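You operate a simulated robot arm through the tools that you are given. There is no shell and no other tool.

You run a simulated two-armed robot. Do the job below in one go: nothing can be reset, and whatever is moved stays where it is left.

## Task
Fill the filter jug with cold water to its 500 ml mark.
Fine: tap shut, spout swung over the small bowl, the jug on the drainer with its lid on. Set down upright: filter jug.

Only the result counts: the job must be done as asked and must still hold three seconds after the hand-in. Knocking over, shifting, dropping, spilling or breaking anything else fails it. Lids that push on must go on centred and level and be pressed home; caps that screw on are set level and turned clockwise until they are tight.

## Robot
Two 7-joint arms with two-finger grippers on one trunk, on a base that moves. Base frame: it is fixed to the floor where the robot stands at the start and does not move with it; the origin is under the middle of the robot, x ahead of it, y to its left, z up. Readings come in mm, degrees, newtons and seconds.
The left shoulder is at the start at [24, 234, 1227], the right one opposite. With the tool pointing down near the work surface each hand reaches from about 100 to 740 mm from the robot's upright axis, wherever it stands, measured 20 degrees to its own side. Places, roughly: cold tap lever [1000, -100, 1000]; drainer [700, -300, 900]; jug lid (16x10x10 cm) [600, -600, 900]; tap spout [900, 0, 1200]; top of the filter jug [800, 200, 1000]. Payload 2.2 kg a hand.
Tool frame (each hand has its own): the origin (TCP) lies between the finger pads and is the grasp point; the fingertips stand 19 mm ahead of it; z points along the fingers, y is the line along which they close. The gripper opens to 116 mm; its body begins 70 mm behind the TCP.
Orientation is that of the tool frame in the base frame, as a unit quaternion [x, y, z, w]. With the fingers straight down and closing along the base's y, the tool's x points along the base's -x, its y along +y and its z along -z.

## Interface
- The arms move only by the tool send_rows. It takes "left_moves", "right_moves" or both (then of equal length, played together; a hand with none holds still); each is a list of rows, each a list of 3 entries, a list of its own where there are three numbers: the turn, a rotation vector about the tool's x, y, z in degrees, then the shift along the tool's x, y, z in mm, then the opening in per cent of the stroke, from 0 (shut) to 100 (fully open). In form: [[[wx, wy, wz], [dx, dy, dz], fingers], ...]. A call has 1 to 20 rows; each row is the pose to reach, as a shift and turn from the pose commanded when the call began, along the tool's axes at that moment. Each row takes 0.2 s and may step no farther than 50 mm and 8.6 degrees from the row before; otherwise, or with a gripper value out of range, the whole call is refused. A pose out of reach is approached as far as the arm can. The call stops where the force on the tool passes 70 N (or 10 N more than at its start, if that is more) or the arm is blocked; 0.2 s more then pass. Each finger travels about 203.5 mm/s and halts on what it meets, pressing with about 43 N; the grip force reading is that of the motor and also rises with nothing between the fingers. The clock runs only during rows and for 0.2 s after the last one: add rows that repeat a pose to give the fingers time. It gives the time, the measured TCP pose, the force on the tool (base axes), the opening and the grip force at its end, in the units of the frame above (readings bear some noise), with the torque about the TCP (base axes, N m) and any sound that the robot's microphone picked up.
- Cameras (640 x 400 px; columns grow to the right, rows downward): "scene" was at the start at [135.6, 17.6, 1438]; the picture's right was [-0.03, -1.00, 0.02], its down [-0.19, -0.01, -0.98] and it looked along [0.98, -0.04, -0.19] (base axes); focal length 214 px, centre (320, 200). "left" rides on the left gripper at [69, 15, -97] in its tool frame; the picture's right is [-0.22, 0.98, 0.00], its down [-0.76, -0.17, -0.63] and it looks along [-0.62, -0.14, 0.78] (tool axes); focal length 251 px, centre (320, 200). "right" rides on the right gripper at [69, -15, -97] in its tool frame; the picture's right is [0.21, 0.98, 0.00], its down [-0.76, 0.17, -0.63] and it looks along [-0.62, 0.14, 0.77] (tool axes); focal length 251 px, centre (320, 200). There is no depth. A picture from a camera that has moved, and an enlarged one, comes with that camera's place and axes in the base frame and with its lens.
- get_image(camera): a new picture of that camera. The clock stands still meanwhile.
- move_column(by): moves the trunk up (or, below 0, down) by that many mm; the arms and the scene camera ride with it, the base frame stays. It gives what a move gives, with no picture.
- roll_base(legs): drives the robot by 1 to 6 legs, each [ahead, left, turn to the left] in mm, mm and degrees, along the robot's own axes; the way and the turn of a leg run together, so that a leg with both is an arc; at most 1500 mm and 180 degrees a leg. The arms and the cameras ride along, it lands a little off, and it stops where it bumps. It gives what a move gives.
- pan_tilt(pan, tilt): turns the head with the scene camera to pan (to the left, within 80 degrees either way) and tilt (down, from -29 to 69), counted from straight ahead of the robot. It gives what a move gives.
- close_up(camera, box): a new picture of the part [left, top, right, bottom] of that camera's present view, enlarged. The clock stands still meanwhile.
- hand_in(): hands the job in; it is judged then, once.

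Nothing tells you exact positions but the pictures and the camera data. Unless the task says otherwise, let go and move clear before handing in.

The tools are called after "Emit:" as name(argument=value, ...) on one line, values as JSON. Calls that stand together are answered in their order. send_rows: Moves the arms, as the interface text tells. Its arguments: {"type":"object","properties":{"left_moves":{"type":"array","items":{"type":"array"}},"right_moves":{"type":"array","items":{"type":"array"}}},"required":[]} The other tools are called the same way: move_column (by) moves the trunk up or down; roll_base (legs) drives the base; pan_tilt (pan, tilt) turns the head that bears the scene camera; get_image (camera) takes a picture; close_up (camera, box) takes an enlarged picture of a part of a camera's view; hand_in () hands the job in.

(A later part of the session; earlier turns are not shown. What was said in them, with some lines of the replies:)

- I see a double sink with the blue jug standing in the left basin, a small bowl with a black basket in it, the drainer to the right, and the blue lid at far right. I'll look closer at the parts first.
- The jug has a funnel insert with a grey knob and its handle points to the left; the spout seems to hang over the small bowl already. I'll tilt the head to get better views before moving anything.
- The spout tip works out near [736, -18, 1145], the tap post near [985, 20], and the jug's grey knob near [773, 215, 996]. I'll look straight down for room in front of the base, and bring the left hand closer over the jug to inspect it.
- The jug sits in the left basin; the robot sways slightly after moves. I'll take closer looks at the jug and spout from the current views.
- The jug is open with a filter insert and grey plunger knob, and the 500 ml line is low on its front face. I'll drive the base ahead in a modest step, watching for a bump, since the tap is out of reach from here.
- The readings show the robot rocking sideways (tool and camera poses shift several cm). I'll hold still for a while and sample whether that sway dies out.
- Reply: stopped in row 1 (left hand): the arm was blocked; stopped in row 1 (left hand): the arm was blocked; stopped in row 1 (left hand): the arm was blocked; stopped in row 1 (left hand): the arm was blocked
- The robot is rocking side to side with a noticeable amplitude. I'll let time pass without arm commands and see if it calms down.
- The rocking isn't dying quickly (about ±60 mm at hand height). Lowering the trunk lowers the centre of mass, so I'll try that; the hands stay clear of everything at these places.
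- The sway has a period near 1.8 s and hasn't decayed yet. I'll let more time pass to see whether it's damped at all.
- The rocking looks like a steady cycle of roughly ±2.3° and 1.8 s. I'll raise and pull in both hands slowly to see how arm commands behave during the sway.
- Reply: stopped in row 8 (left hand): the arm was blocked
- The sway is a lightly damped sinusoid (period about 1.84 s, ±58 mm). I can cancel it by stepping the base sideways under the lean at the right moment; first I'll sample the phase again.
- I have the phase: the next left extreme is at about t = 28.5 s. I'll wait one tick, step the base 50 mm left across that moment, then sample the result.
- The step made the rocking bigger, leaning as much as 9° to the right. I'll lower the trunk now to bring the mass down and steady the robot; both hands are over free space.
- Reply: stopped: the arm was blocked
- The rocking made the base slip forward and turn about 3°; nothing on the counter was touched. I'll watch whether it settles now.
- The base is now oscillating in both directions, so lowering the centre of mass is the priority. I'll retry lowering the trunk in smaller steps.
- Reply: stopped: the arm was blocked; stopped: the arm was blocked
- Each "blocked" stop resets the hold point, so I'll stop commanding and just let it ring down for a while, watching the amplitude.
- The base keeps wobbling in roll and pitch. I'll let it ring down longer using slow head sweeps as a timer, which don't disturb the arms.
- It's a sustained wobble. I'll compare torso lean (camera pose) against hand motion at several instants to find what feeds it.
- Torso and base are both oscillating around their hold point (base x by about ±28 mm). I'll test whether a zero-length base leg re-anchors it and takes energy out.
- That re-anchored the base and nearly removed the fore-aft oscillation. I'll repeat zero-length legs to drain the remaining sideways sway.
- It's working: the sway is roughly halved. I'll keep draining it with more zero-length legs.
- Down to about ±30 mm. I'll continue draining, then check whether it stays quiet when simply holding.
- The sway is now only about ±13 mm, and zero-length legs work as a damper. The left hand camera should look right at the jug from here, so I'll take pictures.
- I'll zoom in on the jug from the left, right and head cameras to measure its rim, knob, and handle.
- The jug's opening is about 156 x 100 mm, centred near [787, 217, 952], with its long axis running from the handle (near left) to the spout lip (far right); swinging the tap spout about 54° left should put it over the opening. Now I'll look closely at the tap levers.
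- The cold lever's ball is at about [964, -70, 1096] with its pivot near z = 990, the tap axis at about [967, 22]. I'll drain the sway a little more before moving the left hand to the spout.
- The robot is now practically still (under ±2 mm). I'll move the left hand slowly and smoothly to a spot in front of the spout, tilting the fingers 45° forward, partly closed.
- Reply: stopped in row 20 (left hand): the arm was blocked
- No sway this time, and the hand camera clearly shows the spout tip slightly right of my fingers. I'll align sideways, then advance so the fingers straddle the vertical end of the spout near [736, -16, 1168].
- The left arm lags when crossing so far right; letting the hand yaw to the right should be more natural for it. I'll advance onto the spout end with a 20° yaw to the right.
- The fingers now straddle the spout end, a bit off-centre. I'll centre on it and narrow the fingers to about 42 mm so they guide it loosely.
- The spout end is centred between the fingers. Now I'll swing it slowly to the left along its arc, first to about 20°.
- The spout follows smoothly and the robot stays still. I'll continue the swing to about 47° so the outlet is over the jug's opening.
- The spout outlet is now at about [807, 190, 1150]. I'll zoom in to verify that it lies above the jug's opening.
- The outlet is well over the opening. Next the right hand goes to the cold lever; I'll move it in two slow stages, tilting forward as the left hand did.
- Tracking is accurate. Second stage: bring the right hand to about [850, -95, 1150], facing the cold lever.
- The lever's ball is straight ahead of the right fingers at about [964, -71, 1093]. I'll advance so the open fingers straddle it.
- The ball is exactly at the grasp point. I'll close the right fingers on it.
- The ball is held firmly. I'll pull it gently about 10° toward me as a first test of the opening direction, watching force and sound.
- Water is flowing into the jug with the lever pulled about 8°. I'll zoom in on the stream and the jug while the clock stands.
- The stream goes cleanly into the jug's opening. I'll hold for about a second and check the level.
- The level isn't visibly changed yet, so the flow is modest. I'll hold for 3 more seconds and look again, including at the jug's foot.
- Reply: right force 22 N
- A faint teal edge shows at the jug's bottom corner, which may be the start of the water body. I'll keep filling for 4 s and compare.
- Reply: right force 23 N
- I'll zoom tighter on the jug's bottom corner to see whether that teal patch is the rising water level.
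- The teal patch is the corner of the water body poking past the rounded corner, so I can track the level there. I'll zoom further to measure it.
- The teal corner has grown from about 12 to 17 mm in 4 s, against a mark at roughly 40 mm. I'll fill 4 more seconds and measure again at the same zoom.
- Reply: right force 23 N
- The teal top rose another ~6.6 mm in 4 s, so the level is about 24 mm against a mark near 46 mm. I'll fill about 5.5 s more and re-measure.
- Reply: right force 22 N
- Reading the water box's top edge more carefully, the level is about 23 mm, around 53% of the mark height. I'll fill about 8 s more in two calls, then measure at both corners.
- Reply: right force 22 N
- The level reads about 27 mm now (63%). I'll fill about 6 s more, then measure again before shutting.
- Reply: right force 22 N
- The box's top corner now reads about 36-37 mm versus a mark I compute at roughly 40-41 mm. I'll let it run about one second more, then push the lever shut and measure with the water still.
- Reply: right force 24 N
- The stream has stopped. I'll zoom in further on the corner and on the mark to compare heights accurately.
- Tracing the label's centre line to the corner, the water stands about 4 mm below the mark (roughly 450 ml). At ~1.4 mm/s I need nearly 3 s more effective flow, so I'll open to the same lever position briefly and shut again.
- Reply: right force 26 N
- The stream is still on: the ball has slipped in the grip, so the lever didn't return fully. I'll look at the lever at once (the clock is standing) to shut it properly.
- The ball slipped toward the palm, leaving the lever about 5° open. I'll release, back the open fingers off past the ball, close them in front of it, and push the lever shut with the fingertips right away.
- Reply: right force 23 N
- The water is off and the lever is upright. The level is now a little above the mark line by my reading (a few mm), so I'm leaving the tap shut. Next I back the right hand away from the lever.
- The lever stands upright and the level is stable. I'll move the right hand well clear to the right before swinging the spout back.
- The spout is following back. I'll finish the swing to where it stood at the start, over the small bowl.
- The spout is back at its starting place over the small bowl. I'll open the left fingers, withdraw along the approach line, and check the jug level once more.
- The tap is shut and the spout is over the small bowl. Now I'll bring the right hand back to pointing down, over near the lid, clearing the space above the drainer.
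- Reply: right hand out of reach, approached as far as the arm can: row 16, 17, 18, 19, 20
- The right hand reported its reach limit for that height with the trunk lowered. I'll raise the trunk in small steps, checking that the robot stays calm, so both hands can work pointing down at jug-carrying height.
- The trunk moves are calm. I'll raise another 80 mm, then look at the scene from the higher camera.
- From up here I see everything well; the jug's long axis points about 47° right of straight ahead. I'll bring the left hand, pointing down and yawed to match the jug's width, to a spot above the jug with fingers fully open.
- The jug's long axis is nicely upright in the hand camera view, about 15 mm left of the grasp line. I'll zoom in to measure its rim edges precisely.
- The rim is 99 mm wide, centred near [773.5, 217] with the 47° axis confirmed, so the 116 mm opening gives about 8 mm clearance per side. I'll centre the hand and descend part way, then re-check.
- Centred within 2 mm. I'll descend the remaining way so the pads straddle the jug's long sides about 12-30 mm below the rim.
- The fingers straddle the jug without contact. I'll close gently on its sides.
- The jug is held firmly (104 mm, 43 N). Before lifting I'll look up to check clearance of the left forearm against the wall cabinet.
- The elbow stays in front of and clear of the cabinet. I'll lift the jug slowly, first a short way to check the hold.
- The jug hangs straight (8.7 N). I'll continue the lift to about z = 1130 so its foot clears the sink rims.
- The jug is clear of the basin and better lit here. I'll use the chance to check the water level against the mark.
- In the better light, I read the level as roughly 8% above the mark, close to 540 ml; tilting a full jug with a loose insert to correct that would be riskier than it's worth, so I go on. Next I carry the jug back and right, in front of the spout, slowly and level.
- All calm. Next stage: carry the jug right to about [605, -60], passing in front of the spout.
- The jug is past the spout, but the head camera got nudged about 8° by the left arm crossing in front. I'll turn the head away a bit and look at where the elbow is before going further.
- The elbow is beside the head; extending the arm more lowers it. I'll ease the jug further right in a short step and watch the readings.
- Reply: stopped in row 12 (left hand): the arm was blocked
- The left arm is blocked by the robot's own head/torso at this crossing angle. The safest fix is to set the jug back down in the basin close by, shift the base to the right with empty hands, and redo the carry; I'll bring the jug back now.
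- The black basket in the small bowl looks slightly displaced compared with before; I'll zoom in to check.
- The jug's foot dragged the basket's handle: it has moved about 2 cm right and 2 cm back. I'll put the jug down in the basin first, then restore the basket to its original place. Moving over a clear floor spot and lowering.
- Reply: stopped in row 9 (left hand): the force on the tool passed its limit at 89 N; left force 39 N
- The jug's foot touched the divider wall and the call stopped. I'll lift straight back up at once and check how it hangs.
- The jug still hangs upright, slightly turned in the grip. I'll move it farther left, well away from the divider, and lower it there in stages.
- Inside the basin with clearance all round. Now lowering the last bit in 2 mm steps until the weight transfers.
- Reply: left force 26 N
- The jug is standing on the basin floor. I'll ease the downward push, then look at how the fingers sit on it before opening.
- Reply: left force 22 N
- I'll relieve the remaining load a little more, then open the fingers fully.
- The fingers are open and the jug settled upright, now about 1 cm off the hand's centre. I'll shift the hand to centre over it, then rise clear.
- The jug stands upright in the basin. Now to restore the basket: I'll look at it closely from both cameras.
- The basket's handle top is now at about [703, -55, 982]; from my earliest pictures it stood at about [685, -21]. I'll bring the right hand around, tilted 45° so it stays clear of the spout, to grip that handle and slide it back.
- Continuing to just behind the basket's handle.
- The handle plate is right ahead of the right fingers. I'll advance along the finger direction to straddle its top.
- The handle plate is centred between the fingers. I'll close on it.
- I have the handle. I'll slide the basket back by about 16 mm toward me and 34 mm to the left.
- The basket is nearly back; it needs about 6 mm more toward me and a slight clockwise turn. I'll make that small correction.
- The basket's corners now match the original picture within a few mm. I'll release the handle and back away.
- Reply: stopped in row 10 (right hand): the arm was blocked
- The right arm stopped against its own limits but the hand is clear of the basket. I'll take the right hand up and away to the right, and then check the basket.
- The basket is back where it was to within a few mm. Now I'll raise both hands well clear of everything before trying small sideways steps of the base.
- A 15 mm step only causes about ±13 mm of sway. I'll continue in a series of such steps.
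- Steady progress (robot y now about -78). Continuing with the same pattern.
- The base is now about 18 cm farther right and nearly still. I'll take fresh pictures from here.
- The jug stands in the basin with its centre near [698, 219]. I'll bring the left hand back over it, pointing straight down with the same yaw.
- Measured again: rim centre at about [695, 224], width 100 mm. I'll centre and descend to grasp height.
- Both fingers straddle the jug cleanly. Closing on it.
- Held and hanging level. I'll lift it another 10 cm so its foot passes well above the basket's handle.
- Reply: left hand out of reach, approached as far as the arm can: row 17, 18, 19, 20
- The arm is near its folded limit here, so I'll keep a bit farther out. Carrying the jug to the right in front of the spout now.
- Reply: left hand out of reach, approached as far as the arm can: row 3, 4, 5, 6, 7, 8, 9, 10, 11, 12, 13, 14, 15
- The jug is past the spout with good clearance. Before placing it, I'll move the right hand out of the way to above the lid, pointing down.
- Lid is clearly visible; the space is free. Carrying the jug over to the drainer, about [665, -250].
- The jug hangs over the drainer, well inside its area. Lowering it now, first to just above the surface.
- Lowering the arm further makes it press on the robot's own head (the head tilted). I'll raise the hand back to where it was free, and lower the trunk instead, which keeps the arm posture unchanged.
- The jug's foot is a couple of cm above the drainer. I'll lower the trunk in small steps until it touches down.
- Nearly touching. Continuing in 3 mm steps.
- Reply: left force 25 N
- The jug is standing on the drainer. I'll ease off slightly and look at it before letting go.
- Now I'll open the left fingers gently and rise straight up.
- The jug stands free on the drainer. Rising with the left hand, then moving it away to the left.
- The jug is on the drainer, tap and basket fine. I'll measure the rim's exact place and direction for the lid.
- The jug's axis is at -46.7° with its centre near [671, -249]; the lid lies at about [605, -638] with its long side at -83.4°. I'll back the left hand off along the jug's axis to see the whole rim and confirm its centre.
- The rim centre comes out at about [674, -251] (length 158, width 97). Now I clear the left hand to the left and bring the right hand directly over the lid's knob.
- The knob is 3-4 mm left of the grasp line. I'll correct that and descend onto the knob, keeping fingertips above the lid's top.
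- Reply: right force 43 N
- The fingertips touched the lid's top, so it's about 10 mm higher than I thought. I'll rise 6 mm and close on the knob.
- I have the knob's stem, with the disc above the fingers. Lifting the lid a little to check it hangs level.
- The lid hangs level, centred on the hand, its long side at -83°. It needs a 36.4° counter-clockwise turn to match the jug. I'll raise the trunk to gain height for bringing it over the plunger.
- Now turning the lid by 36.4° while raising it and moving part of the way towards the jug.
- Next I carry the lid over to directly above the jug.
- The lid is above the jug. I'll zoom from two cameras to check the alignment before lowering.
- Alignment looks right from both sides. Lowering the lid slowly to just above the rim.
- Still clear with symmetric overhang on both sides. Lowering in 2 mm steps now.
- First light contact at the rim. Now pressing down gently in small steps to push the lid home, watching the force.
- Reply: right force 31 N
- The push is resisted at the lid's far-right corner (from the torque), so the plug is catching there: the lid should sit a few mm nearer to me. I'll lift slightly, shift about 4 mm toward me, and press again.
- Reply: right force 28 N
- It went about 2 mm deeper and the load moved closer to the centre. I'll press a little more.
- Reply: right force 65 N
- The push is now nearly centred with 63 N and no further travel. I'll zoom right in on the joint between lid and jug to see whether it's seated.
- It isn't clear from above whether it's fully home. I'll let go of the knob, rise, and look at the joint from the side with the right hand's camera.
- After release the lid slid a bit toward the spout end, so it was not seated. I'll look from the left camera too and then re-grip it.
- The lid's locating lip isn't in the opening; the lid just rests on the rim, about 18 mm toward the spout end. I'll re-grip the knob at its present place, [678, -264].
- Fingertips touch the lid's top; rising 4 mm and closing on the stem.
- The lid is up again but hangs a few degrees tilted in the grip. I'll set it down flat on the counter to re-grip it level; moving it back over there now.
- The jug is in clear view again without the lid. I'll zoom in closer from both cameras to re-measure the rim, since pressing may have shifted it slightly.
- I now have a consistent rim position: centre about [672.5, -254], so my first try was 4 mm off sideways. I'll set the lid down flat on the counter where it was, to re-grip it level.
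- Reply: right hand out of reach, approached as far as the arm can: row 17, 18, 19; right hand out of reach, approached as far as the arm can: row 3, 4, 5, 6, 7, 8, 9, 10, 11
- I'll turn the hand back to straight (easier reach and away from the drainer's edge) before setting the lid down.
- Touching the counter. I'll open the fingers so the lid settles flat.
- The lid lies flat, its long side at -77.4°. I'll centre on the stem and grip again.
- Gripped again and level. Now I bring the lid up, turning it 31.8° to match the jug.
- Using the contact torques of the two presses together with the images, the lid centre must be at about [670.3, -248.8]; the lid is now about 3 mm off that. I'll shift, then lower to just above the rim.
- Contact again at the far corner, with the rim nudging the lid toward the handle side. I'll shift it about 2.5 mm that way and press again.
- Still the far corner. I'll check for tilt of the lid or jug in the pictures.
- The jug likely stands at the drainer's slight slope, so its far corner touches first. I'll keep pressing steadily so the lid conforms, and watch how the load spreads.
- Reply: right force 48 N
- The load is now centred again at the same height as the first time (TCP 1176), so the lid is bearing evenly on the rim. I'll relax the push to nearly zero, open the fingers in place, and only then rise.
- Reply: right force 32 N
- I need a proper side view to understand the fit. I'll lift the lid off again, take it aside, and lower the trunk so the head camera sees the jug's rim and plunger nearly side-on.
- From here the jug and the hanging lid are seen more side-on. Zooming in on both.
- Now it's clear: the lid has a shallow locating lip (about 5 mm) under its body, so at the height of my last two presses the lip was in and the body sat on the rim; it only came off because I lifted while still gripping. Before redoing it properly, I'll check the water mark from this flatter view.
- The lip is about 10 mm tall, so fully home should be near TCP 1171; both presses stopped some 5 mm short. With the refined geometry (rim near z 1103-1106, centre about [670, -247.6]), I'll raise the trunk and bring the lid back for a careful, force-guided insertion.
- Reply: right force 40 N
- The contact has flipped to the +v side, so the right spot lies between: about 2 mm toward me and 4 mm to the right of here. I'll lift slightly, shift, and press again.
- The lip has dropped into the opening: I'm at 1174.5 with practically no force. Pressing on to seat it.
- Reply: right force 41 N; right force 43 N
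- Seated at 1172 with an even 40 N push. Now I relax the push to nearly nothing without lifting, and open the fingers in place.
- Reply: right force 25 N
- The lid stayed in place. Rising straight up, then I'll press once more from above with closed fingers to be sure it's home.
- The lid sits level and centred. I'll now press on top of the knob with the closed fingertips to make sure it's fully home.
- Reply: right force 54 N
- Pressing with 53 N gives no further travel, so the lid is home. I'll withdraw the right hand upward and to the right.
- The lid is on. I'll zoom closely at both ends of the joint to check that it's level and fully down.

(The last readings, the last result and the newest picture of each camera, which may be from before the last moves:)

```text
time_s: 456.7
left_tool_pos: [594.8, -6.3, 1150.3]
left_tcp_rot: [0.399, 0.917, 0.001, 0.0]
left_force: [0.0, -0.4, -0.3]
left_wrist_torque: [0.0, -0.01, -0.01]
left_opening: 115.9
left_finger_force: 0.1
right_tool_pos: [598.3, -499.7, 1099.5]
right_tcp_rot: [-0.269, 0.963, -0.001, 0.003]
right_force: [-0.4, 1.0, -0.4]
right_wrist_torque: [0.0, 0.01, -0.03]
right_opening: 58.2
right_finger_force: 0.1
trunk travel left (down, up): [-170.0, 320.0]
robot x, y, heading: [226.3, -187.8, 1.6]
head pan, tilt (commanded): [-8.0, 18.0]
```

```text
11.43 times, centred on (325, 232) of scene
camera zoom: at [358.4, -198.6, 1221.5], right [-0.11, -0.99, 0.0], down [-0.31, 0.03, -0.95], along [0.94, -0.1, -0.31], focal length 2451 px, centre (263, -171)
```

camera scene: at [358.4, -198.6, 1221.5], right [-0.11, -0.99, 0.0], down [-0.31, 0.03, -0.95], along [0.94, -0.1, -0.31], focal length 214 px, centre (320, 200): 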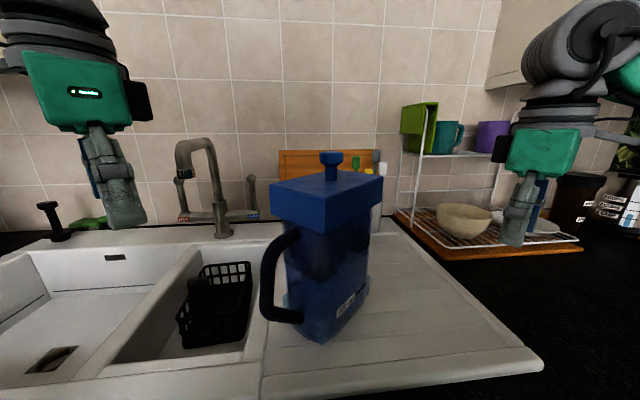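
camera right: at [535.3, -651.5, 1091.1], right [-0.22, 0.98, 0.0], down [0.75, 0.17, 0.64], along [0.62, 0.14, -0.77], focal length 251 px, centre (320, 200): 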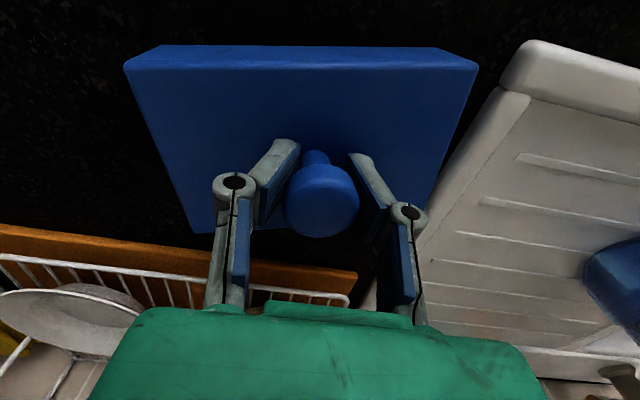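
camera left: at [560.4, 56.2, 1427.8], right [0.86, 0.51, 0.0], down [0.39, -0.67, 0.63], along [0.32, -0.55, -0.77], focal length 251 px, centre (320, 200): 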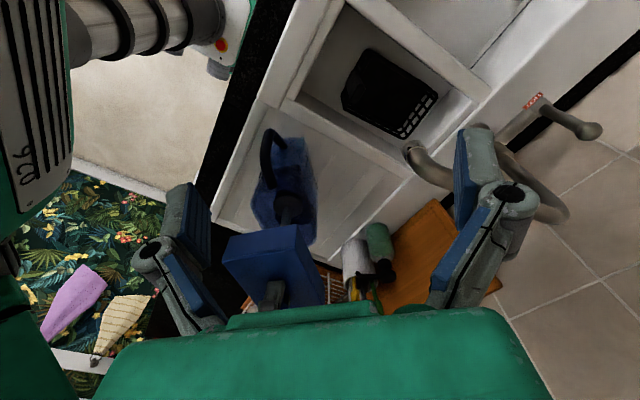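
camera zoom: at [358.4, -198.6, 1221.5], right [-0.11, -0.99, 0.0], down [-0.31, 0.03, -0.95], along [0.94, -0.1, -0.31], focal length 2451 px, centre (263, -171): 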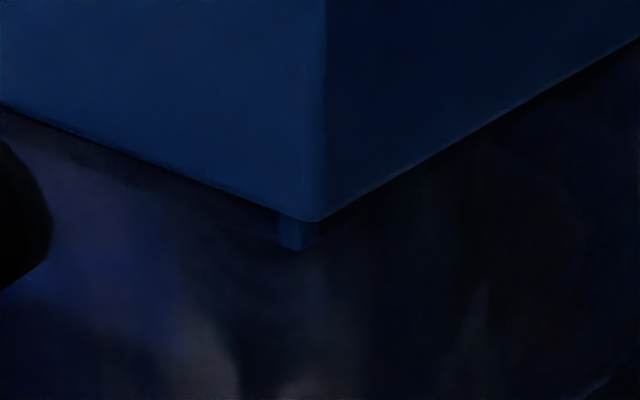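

The lid's underside is flush with the rim at both ends with the lip inside, so it's seated. A last overall check of tap, spout, basket and the rest before handing in.

Emit:
pan_tilt(pan=0, tilt=28)

Emit:
get_image(camera="scene")

Emit:
close_up(camera="scene", box=[130, 60, 290, 240])

Emit:
get_image(camera="left")

Emit:
get_image(camera="right")

```text
time_s: 457.4
left_tool_pos: [595.6, -7.0, 1149.6]
left_tcp_rot: [0.399, 0.917, 0.0, -0.001]
left_force: [-0.6, 0.1, -1.2]
left_wrist_torque: [-0.04, 0.0, 0.0]
left_opening: 116.3
left_finger_force: 0.0
right_tool_pos: [597.4, -499.6, 1097.9]
right_tcp_rot: [-0.268, 0.963, -0.001, 0.002]
right_force: [0.0, 0.6, 0.3]
right_wrist_torque: [-0.01, 0.0, -0.02]
right_opening: 58.1
right_finger_force: 0.0
trunk travel left (down, up): [-170.0, 320.0]
robot x, y, heading: [221.5, -190.6, 2.0]
head pan, tilt (commanded): [0.0, 28.0]
```

```text
taken
camera scene: at [356.6, -185.7, 1205.5], right [0.03, -1.0, 0.0], down [-0.47, -0.01, -0.88], along [0.88, 0.03, -0.47], focal length 214 px, centre (320, 200)
```

scene: 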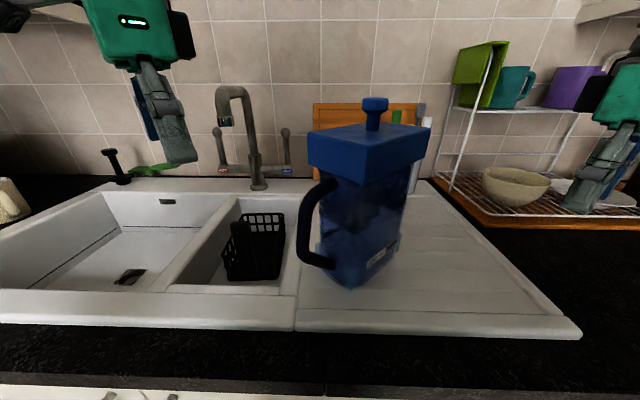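

```text
2.22 times, centred on (210, 150) of scene
camera zoom: at [356.6, -185.7, 1205.5], right [0.03, -1.0, 0.0], down [-0.47, -0.01, -0.88], along [0.88, 0.03, -0.47], focal length 477 px, centre (564, 311)
```

zoom: 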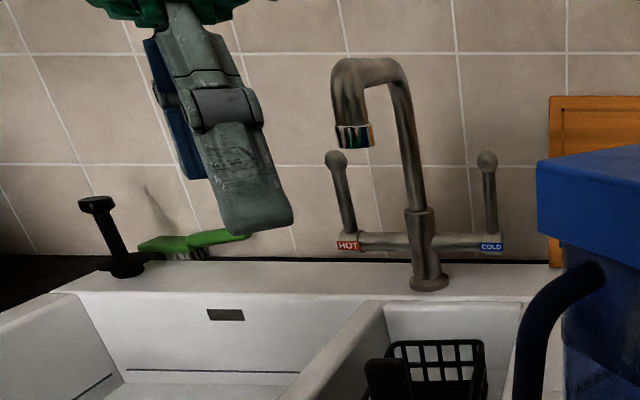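

```text
taken
camera left: at [560.0, 54.6, 1248.1], right [0.86, 0.51, 0.0], down [0.39, -0.67, 0.63], along [0.32, -0.54, -0.78], focal length 251 px, centre (320, 200)
```

left: 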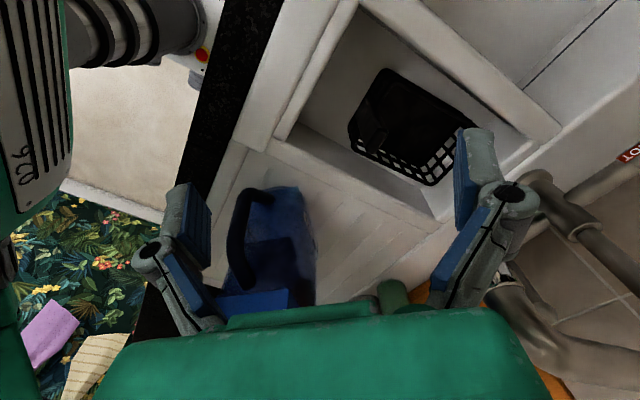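

```text
taken
camera right: at [545.3, -549.0, 1195.7], right [-0.69, 0.72, 0.0], down [0.56, 0.53, 0.63], along [0.46, 0.44, -0.77], focal length 251 px, centre (320, 200)
```

right: 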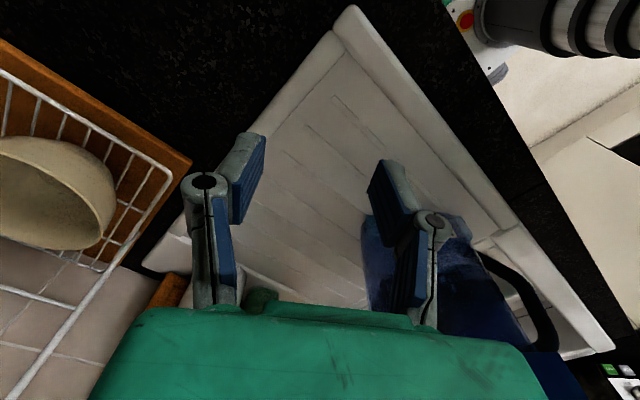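

Tap levers are upright with no water running, the spout hangs over the small bowl, and the jug stands upright on the drainer with its lid on and both hands clear. The basket is back to within a few mm of its original spot. The water reads at or slightly above the 500 ml mark. I'm handing in now.

Emit:
hand_in()

```text
The job is handed in.
```

The job is handed in. I can't confirm that every requirement was met; the water level and the basket are the two open points.

- **Water level:** The jug is at or a little above its 500 ml mark. My face-on estimate was about 540 ml, and the last view from a different angle was too unreliable to narrow it. I overshot because the lever slipped in my grip when I first tried to shut the tap. I didn't pour any off, because tipping a full jug with a loose filter insert seemed riskier.
- **Basket in the small bowl:** The foot of the jug dragged it about 2–3 cm on my first carry. I slid it back to within roughly 5–7 mm of where it stood, turned a few degrees at most. Strictly, something else was shifted, so this could count against the result.
- **Jug:** It stands upright on the drainer, released, with both hands clear. On the way it bumped the wall between the two basins, but I saw no water spill.
- **Lid:** It is on and flush with the rim at both ends I could see, with its lip inside the opening. Pressing on the knob with 53 N gave no further movement.
- **Tap:** The cold lever is upright and no water is running. The spout hangs over the small bowl, as it did at the start.

The robot also rocked badly early on and slid about 10 cm forward, but it touched nothing on the counter while doing so.
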